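You operate a simulated robot arm through the tools that you are given. There is no shell and no other tool. Be economical: measure what you need, move in short steps, check, and stop when the job is done.

Carry out the task below with a simulated robot arm. There is one attempt and no reset: what you move stays moved.

TASK
Stand the beaker four beside the yellow filter. It goes on the side that lies toward x +1.0, y +0.0 (a direction in the base frame), with about 3 cm between them.

The check looks at the end state, three seconds after you hand in, the way a careful person would. Anything else that was tipped, shoved, dropped, spilled or broken makes it a failure.

THE ROBOT
A 7-joint arm with a two-finger parallel gripper, fixed in place. Base frame: the origin is at the foot of the arm, x ahead of it, y to its left, z up; the work surface is at about z = 0. Lengths are in mm, angles in rad, forces in N, time in s.
With the tool pointing down near the work surface it reaches from about 220 to 580 mm from the base axis. Its first joint turns from -1.152 to 1.152 rad. Payload 2.5 kg.
The tool frame sits at the grasp point between the pads (the TCP): z along the fingers, y along the line on which they close. The tips reach 23 mm beyond it. The gripper opens to 94 mm. The fingers are 38 mm wide and 10 mm thick; the gripper's body (54 by 96 mm) begins 39 mm behind the TCP.
Orientation is that of the tool frame in the base frame, as a unit quaternion [x, y, z, w]. With the fingers straight down and closing along the base's y, the tool's x points along the base's -x, its y along +y and its z along -z.

THE INTERFACE
- The arm moves only by the tool move_arm. Its argument "commands" is a list of rows, each an object of numbers (a shift or turn left out is 0, a gripper value left out holds the last): "jaw": the opening, from 0 (shut) to 1 (fully open); "dx", "dy", "dz": the shift along the base's x, y, z in mm; "yaw": the turn about the base's z in rad. In form: [{"jaw": .., "dx": .., "dy": .., "dz": .., "yaw": ..}, ...]. A call has 1 to 8 rows; each row is the pose to reach, as a shift and turn from the pose commanded when the call began. A row lasts 0.2 s, in which the tool goes at most 50 mm and 0.15 rad; a call with a longer step from one row to the next is refused whole, and so is a gripper value outside its range. A pose out of reach is approached as far as the arm can. The call stops where the force on the tool passes 40 N (or 10 N more than at its start, if that is more) or the arm is blocked; 0.2 s more then pass. Each finger travels about 108 mm/s and halts on what it meets, pressing with about 35 N; the grip force reading is that of the motor and also rises with nothing between the fingers. The clock runs only during rows and for 0.2 s after the last one: add rows that repeat a pose to give the fingers time. It gives the time, the measured TCP pose, the force on the tool (base axes), the opening and the grip force at its end, in the units of the frame above (readings bear some noise), and new pictures: "show" is both (left out), scene, wrist or none.
- Cameras (640 x 400 px; columns grow to the right, rows downward): "scene" is fixed at [106.5, -401.2, 536.7]; the picture's right is [0.91, -0.41, 0.00], its down [-0.26, -0.57, -0.78] and it looks along [0.32, 0.71, -0.63] (base axes); focal length 374 px, centre (320, 200). "wrist" rides on the gripper at [-39, 0, -44] in the tool frame; the picture's right is [0.00, -1.00, 0.00], its down [0.97, 0.00, -0.24] and it looks along [0.24, 0.00, 0.97] (tool axes); focal length 218 px, centre (320, 200).
- locate(camera, pixels): for up to 12 pixels [column, row] of the newest picture of that camera ("zoom" is the newest enlarged one), the place [x, y, z] in the base frame of the surface seen there, good to about 2 mm. It takes no simulated time.
- zoom(camera, box): a new picture of the part [left, top, right, bottom] of that camera's present view, enlarged. It takes no simulated time.
- hand_in(): hands the job in; it is judged then, once.

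Keep the steps short. Do not move on a guess: measure, check each grasp and each placing, and mend mistakes. In all there are 60 turns and 120 pictures (those below and enlarged ones count). Leave the gripper open and the arm clear of the work at the hand-in unless told otherwise, and finish with a single line.

The tools are called after "Request:" as a command line: name --argument value ..., lists and objects as JSON in quotes. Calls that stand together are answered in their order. move_arm: Moves the arm, as the interface text tells. Its arguments: {"type":"object","properties":{"commands":{"type":"array","items":{"type":"object","properties":{"jaw":{"type":"number"},"dx":{"type":"number"},"dy":{"type":"number"},"dz":{"type":"number"},"yaw":{"type":"number"}}}},"show":{"type":"string","enum":["both","scene","wrist","none"]}},"required":["commands"]} The other tools are called the same way: locate (camera, pixels) gives the place of the surface under pixels of a picture; zoom (camera, box) takes an enlarged picture of a part of a camera's view; hand_in () hands the job in.

At the start:

```text
clock: 0.0
eef_pos: [384.7, -17.5, 229.5]
ee_rot: [0.0, 1.0, 0.001, 0.001]
contact_force: [0.4, 0.1, 0.7]
finger_gap: 93.9
grip_force: 0.1
```

scene: 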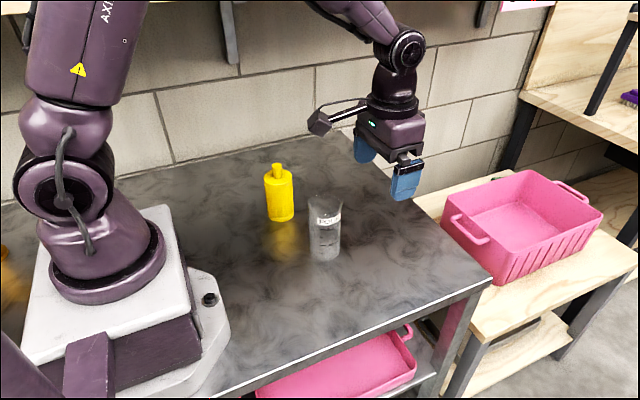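
wrist: 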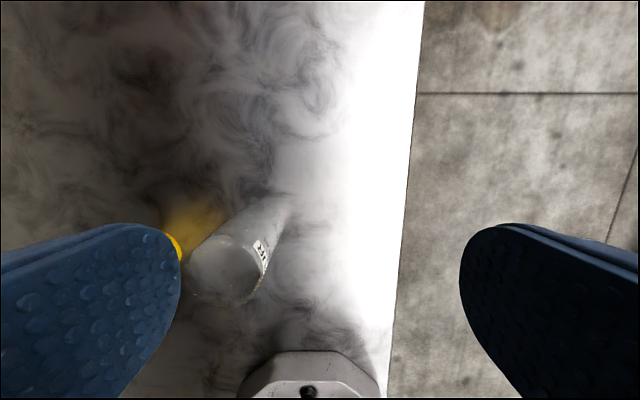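

I see a yellow bottle near (279,195) and a glass beaker labelled near (325,228). I'll zoom in on them first.

Request:
zoom --camera "scene" --box '[230, 140, 390, 280]'

Request:
locate --camera "scene" --pixels '[[277, 166], [279, 180], [280, 219], [268, 212], [292, 212], [327, 219], [325, 245], [325, 259], [312, 205], [342, 205], [325, 275], [360, 250]]'

```text
2.86 times, centred on (310, 210) of scene
```

zoom: 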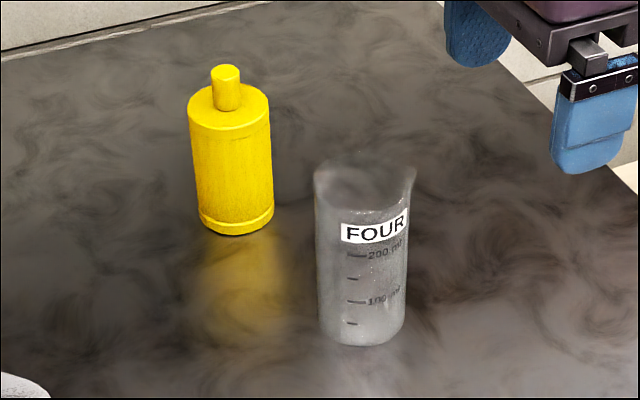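

```text
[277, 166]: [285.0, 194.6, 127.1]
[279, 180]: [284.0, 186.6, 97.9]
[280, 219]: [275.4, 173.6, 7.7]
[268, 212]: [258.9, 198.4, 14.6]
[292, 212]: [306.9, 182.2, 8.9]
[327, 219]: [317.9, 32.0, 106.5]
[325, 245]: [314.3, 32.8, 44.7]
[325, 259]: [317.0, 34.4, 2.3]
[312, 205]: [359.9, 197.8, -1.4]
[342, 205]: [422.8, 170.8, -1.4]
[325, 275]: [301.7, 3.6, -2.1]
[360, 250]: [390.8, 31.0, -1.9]
```

The glass pixels partly read through. I'll locate points on the beaker's edges and rim and on the bottle's edges, and check the orange thing at the left edge.

Request:
locate --camera "zoom" --pixels '[[325, 320], [362, 340], [400, 320], [321, 260], [405, 250], [362, 215], [318, 190], [410, 185], [195, 190], [268, 190], [233, 200], [365, 165]]'

Request:
zoom --camera "scene" --box '[0, 180, 200, 340]'

Request:
zoom --camera "wrist" --box '[140, 160, 340, 320]'

```text
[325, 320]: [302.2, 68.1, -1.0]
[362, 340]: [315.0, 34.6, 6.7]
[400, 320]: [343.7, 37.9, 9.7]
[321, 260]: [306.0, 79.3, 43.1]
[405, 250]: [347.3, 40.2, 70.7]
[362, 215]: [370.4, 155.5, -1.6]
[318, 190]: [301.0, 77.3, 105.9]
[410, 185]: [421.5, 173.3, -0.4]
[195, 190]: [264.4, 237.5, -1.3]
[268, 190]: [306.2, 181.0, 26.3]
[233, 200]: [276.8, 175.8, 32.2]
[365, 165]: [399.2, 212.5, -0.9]
```

```text
2.50 times, centred on (100, 260) of scene
```

zoom: 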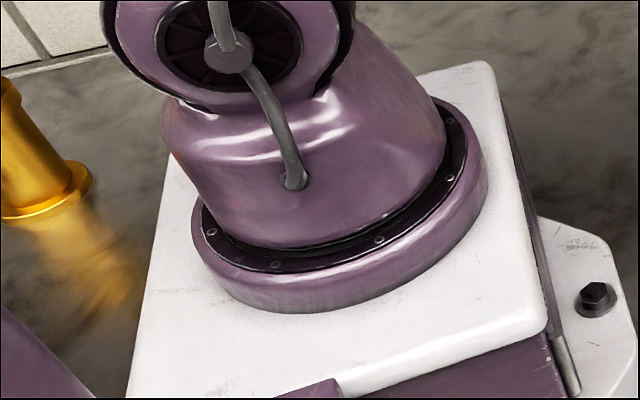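

```text
2.50 times, centred on (240, 240) of wrist
```

zoom: 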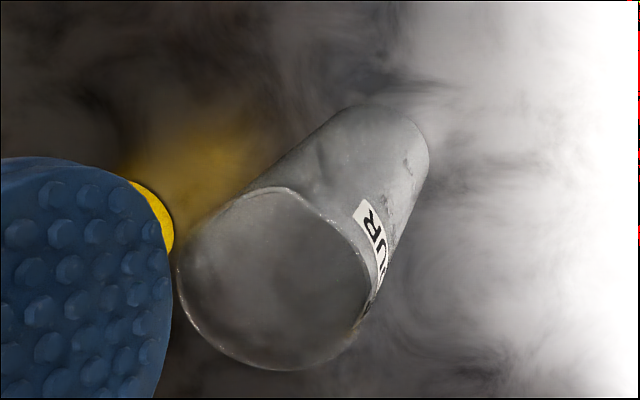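

The orange fitting sits behind the base and isn't involved; the yellow bottle is the filter. Now the beaker's rim in the wrist zoom, to get its height and centre.

Request:
locate --camera "zoom" --pixels '[[182, 290], [270, 369], [290, 190], [222, 207], [350, 240], [360, 325], [200, 330], [375, 280], [330, 358], [340, 140], [425, 160], [370, 108]]'

```text
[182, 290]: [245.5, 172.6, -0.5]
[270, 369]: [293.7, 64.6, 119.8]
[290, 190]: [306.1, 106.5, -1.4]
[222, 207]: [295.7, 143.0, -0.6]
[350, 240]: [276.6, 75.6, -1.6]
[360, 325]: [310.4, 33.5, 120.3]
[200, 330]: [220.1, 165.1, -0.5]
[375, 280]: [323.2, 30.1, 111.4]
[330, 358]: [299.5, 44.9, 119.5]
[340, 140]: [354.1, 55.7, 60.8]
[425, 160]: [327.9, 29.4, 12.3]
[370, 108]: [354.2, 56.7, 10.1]
```

The rim is at z≈120. The wall points give a beaker centre of about (326, 58) and radius of about 28. I'll move above it, staying high with the jaws open.

Request:
move_arm --commands '[{"jaw": 1, "dx": -20, "dy": 25}, {"jaw": 1, "dx": -40, "dy": 50}, {"jaw": 1, "dx": -58.7, "dy": 75.5}, {"jaw": 1, "dx": -58.7, "dy": 75.5}]'

```text
clock: 1.0
eef_pos: [325.6, 57.3, 227.4]
ee_rot: [0.0, 1.0, 0.001, 0.0]
contact_force: [-0.1, -0.5, 1.3]
finger_gap: 94.2
grip_force: 0.1
```

scene: 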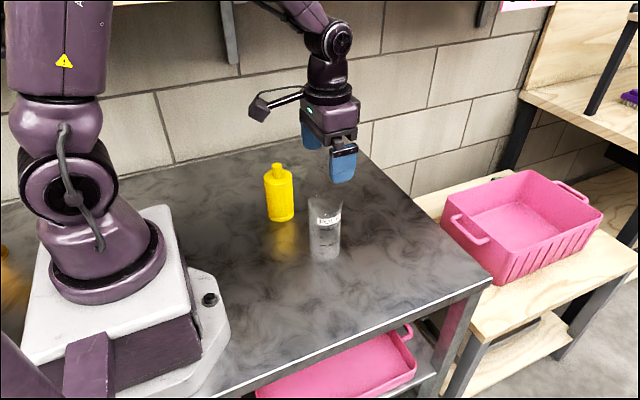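
wrist: 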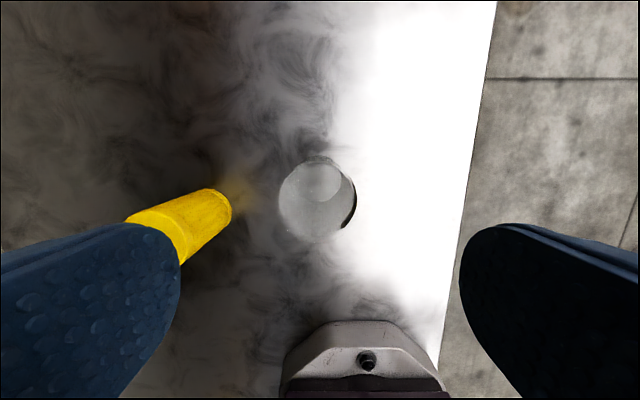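

The rim is centred at about (318,200), which works out to (327, 58), so it is aligned. Next I go down to z≈90, still open.

Request:
move_arm --commands '[{"jaw": 1, "dz": -40}, {"jaw": 1, "dz": -80}, {"jaw": 1, "dz": -110}, {"jaw": 1, "dz": -138}, {"jaw": 1, "dz": -138}]'

```text
clock: 2.2
eef_pos: [324.6, 58.0, 90.9]
ee_rot: [0.0, 1.0, 0.0, -0.001]
contact_force: [0.4, -1.0, 0.2]
finger_gap: 94.4
grip_force: 0.1
```

scene: 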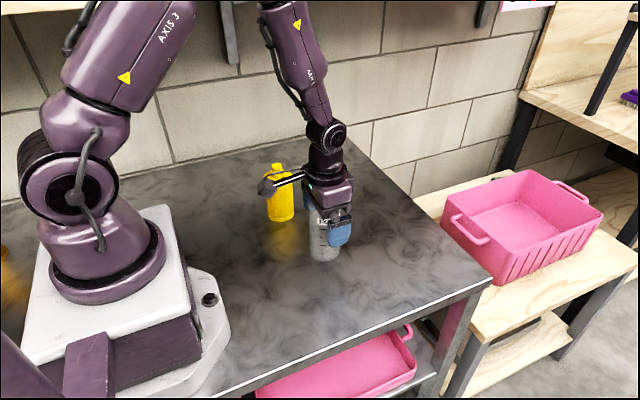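
wrist: 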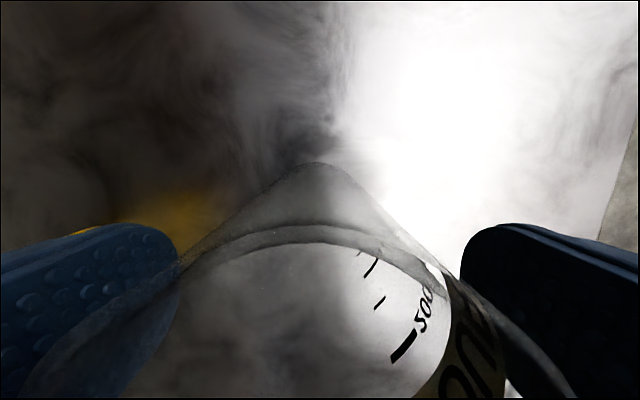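

A side pod on the gripper shows at about (268,188), on the filter side. I need its position before carrying anything past the filter, so I'll measure it.

Request:
zoom --camera "scene" --box '[230, 140, 390, 280]'

Request:
locate --camera "scene" --pixels '[[262, 186], [268, 194], [268, 188], [275, 186], [285, 183], [296, 178], [290, 176], [305, 174]]'

```text
2.86 times, centred on (310, 210) of scene
```

zoom: 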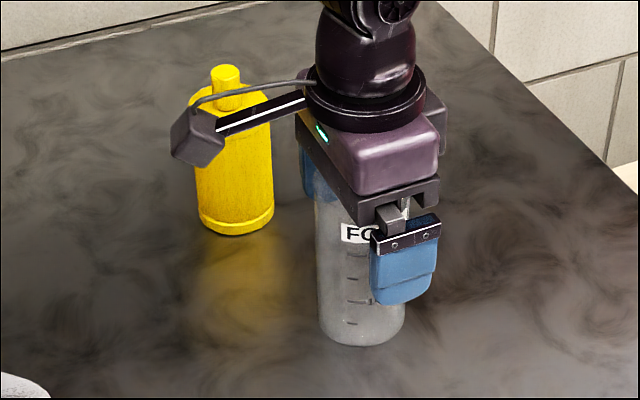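

```text
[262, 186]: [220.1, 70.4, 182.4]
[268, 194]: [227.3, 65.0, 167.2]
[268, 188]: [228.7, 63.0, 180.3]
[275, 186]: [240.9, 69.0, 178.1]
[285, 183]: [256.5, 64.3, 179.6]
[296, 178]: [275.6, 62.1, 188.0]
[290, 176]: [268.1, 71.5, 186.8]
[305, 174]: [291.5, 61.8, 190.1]
```

The pod sits 70–106 mm toward −x from the TCP, so it would pass over the filter. I'll measure the pod's bottom and the top of the filter's cap.

Request:
locate --camera "zoom" --pixels '[[203, 163], [178, 155], [218, 152], [225, 70], [225, 76], [216, 72], [235, 72], [240, 220], [265, 210], [215, 225], [190, 135]]'

```text
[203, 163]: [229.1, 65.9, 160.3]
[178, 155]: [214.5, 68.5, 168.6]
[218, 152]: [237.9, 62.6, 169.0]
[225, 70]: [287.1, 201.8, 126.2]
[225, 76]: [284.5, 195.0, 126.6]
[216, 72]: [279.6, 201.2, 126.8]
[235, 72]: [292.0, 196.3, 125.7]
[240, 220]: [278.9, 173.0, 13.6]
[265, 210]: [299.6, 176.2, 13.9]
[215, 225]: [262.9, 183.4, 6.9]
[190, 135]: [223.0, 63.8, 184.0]
```

The cap top is at z≈126.5 and the pod's bottom at ≥158, so about 30 mm of clearance even when set down. The filter is at about (284.5, 200) with radius 27.7, so the beaker goes to about (370.5, 200). Now I close on the beaker.

Request:
move_arm --commands '[{"jaw": 0.7}, {"jaw": 0.6}, {"jaw": 0.5}, {"jaw": 0.5}, {"jaw": 0.5}]'

```text
clock: 3.4
eef_pos: [324.9, 57.6, 91.6]
ee_rot: [0.0, 1.0, 0.0, 0.001]
contact_force: [1.0, 0.4, -0.1]
finger_gap: 59.3
grip_force: 35.3
```

scene: 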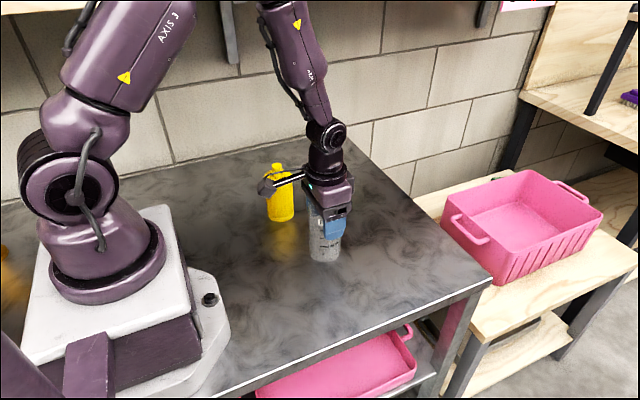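
wrist: 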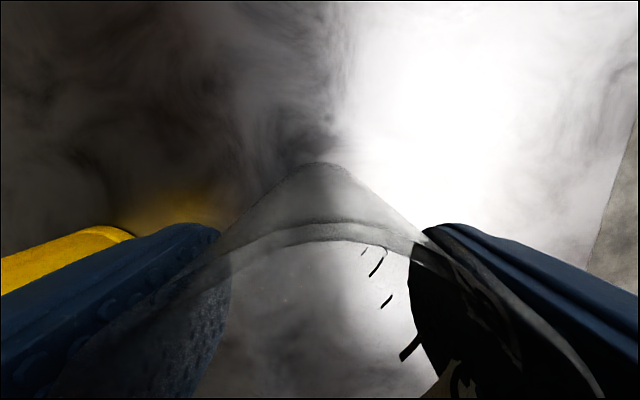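

Gap 59.3 mm and 35 N mean the beaker is held. I lift 35 mm and check.

Request:
move_arm --commands '[{"dz": 10}, {"dz": 22}, {"dz": 35}, {"dz": 35}]'

Request:
zoom --camera "scene" --box '[230, 140, 390, 280]'

```text
clock: 4.4
eef_pos: [325.9, 59.0, 126.3]
ee_rot: [0.0, 1.0, 0.0, 0.0]
contact_force: [-0.1, -0.1, -1.0]
finger_gap: 59.2
grip_force: 34.8
```

scene: 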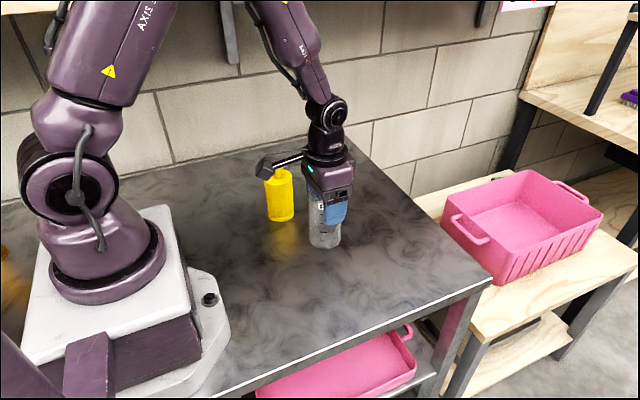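
wrist: 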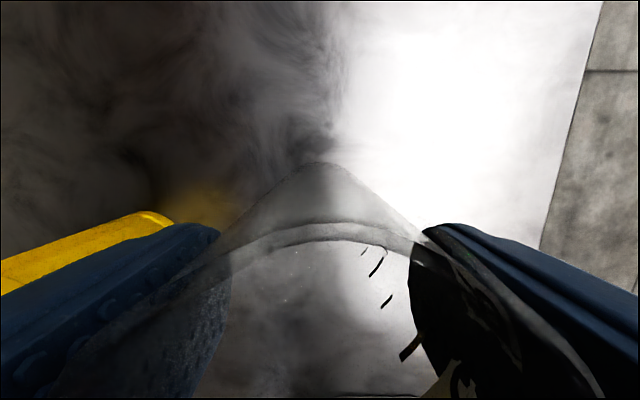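

```text
2.86 times, centred on (310, 210) of scene
```

zoom: 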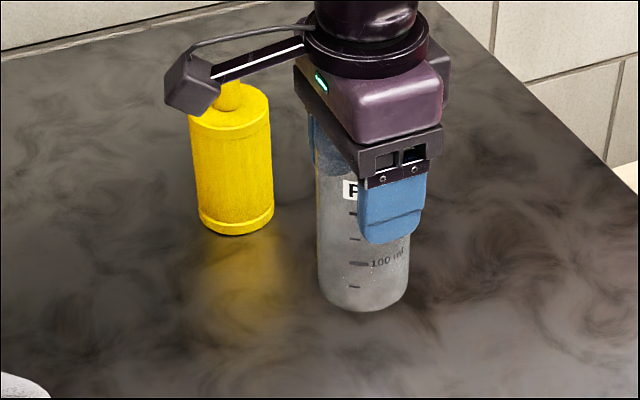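

It lifted upright with no slip. Now I carry it: first +x by 45 mm, then +y by 142 mm in gentle steps.

Request:
move_arm --commands '[{"dx": 22}, {"dx": 45}, {"dx": 45, "dy": 25}, {"dx": 45, "dy": 50}, {"dx": 45, "dy": 80}, {"dx": 45, "dy": 110}, {"dx": 45, "dy": 130}, {"dx": 45, "dy": 142}]'

Request:
zoom --camera "scene" --box '[230, 100, 390, 240]'

```text
clock: 6.2
eef_pos: [370.1, 199.0, 126.1]
ee_rot: [0.0, 1.0, 0.001, -0.001]
contact_force: [-0.3, 0.4, -1.6]
finger_gap: 59.2
grip_force: 34.8
```

scene: 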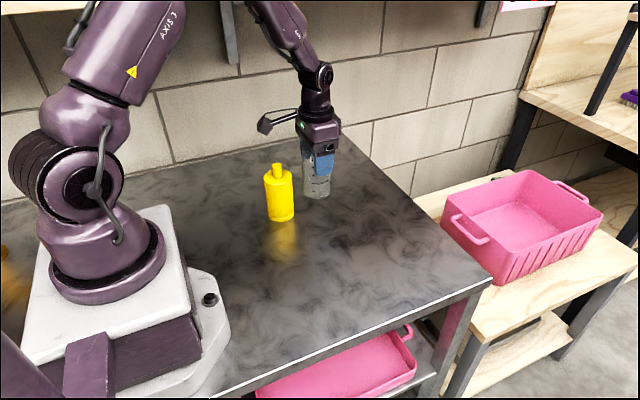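
wrist: 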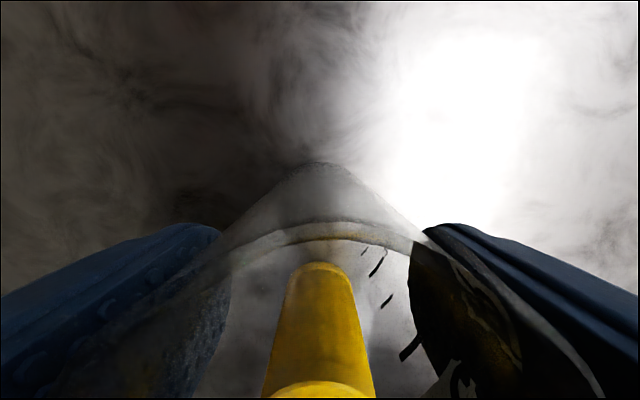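

```text
2.86 times, centred on (310, 170) of scene
```

zoom: 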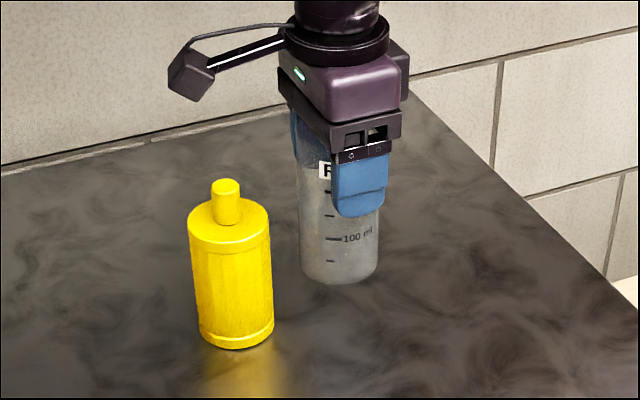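

The filter is centred under the line at column 318, and the pod is clear. I lower 33 mm and then creep down.

Request:
move_arm --commands '[{"dz": -12}, {"dz": -24}, {"dz": -32}, {"dz": -34}, {"dz": -35}, {"dz": -35}]'

Request:
zoom --camera "scene" --box '[230, 100, 390, 240]'

```text
clock: 7.6
eef_pos: [371.4, 200.3, 91.4]
ee_rot: [0.0, 1.0, 0.0, 0.0]
contact_force: [-3.1, -0.9, 9.4]
finger_gap: 59.5
grip_force: 34.9
```

scene: 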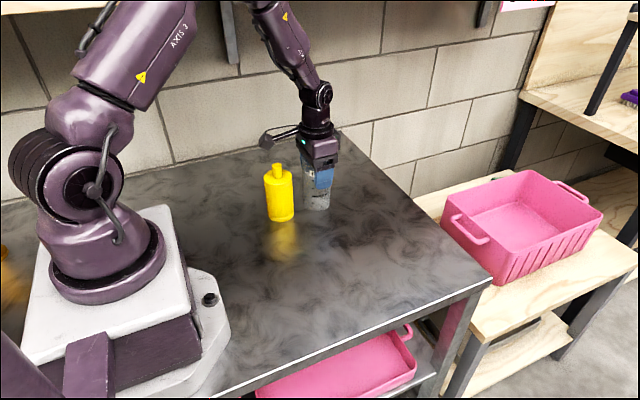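
wrist: 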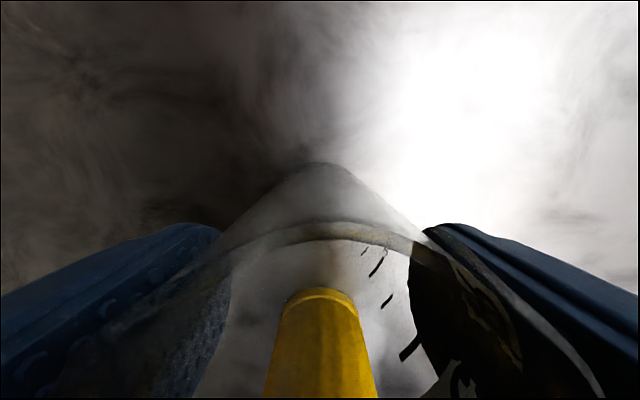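

```text
2.86 times, centred on (310, 170) of scene
```

zoom: 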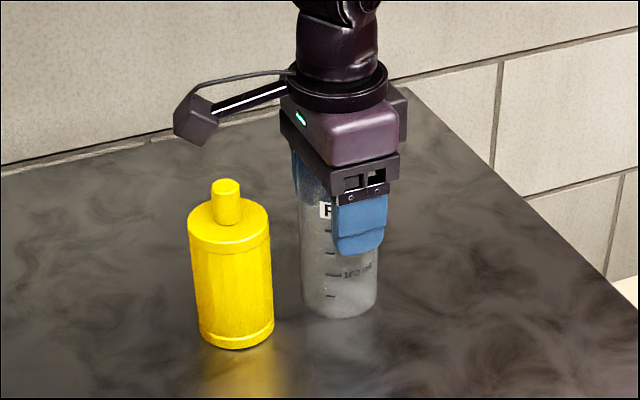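

An upward force of 9.4 N shows the beaker is on the table. I check the gap before letting go.

Request:
locate --camera "zoom" --pixels '[[340, 312], [335, 290], [308, 295], [372, 295], [269, 325], [240, 338], [205, 330], [198, 138]]'

```text
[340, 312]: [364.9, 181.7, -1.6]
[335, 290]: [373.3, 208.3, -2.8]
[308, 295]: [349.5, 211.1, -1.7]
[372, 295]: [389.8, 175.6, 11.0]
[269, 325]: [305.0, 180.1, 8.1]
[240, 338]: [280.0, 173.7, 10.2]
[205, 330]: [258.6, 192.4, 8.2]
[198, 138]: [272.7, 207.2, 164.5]
```

The wall point (390,176) fits a beaker centre of about (372, 200), leaving a gap of about 30 mm. I open the jaws slowly in place.

Request:
move_arm --commands '[{"jaw": 0.7}, {"jaw": 0.8}, {"jaw": 1.0}, {"jaw": 1.0}, {"jaw": 1.0}]'

```text
clock: 8.8
eef_pos: [370.4, 200.3, 90.8]
ee_rot: [0.0, 1.0, 0.0, 0.001]
contact_force: [-0.6, 0.3, 0.5]
finger_gap: 94.0
grip_force: 0.1
```

scene: 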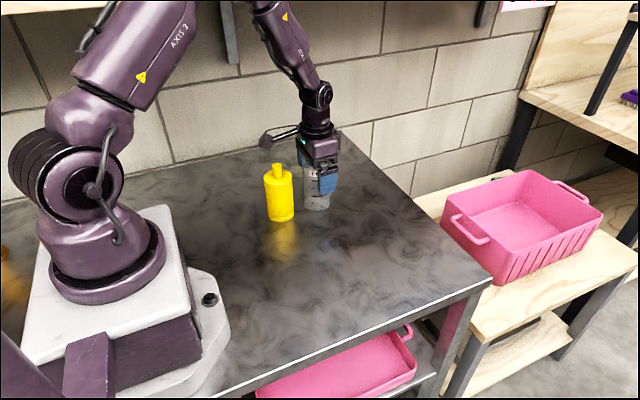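
wrist: 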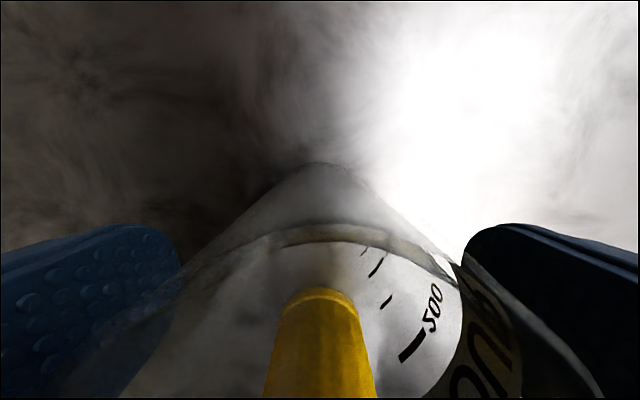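

It's released and steady. I raise straight up 140 mm.

Request:
move_arm --commands '[{"dz": 20}, {"dz": 50}, {"dz": 90}, {"dz": 135}, {"dz": 135}]'

Request:
zoom --camera "scene" --box '[230, 120, 390, 260]'

```text
clock: 10.0
eef_pos: [372.7, 202.0, 227.2]
ee_rot: [0.0, 1.0, 0.001, 0.0]
contact_force: [0.6, -0.1, -0.2]
finger_gap: 93.9
grip_force: 0.1
```

scene: 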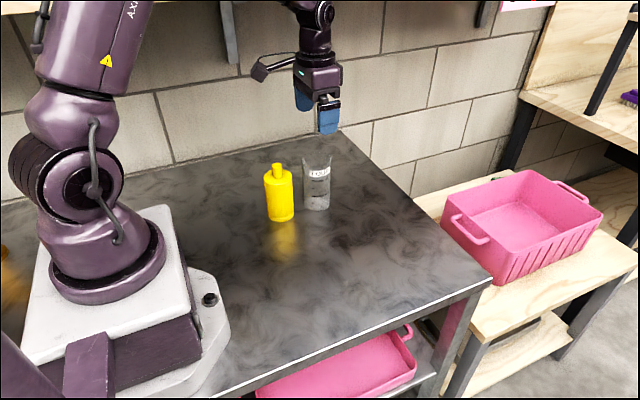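
wrist: 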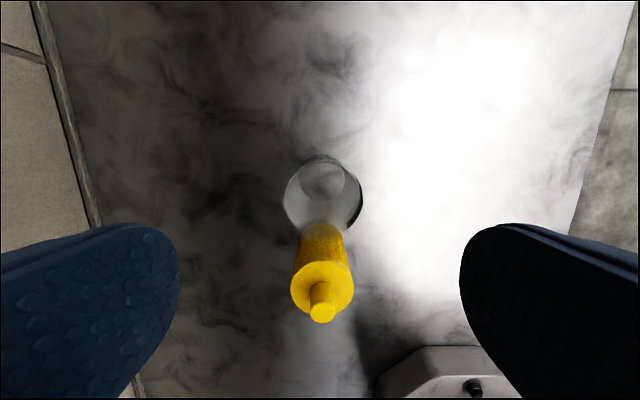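

```text
2.86 times, centred on (310, 190) of scene
```

zoom: 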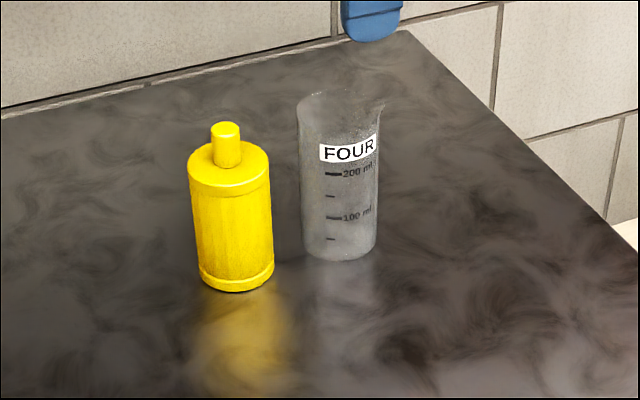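

Both stand upright. One last check of the final positions.

Request:
locate --camera "zoom" --pixels '[[340, 250], [370, 240], [350, 152], [372, 145], [325, 152], [328, 174], [233, 270], [265, 265], [210, 270]]'

```text
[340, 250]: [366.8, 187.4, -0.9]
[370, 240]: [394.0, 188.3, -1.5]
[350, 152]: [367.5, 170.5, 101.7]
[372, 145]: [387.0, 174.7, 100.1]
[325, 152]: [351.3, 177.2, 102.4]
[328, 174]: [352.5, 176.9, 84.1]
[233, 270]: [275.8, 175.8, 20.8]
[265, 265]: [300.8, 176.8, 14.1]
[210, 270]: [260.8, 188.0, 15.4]
```

The label points fit a centre of about (371, 200) with radius 29.7. That leaves about 29 mm to the filter, on the +x side and in line with it in y. The arm is well above with the jaws open, so I hand in.

Request:
hand_in

```text
The job is handed in.
```

Beaker four stands upright on the +x side of the yellow filter with a measured gap of about 29 mm; nothing else was disturbed, and the arm is clear with the gripper open.
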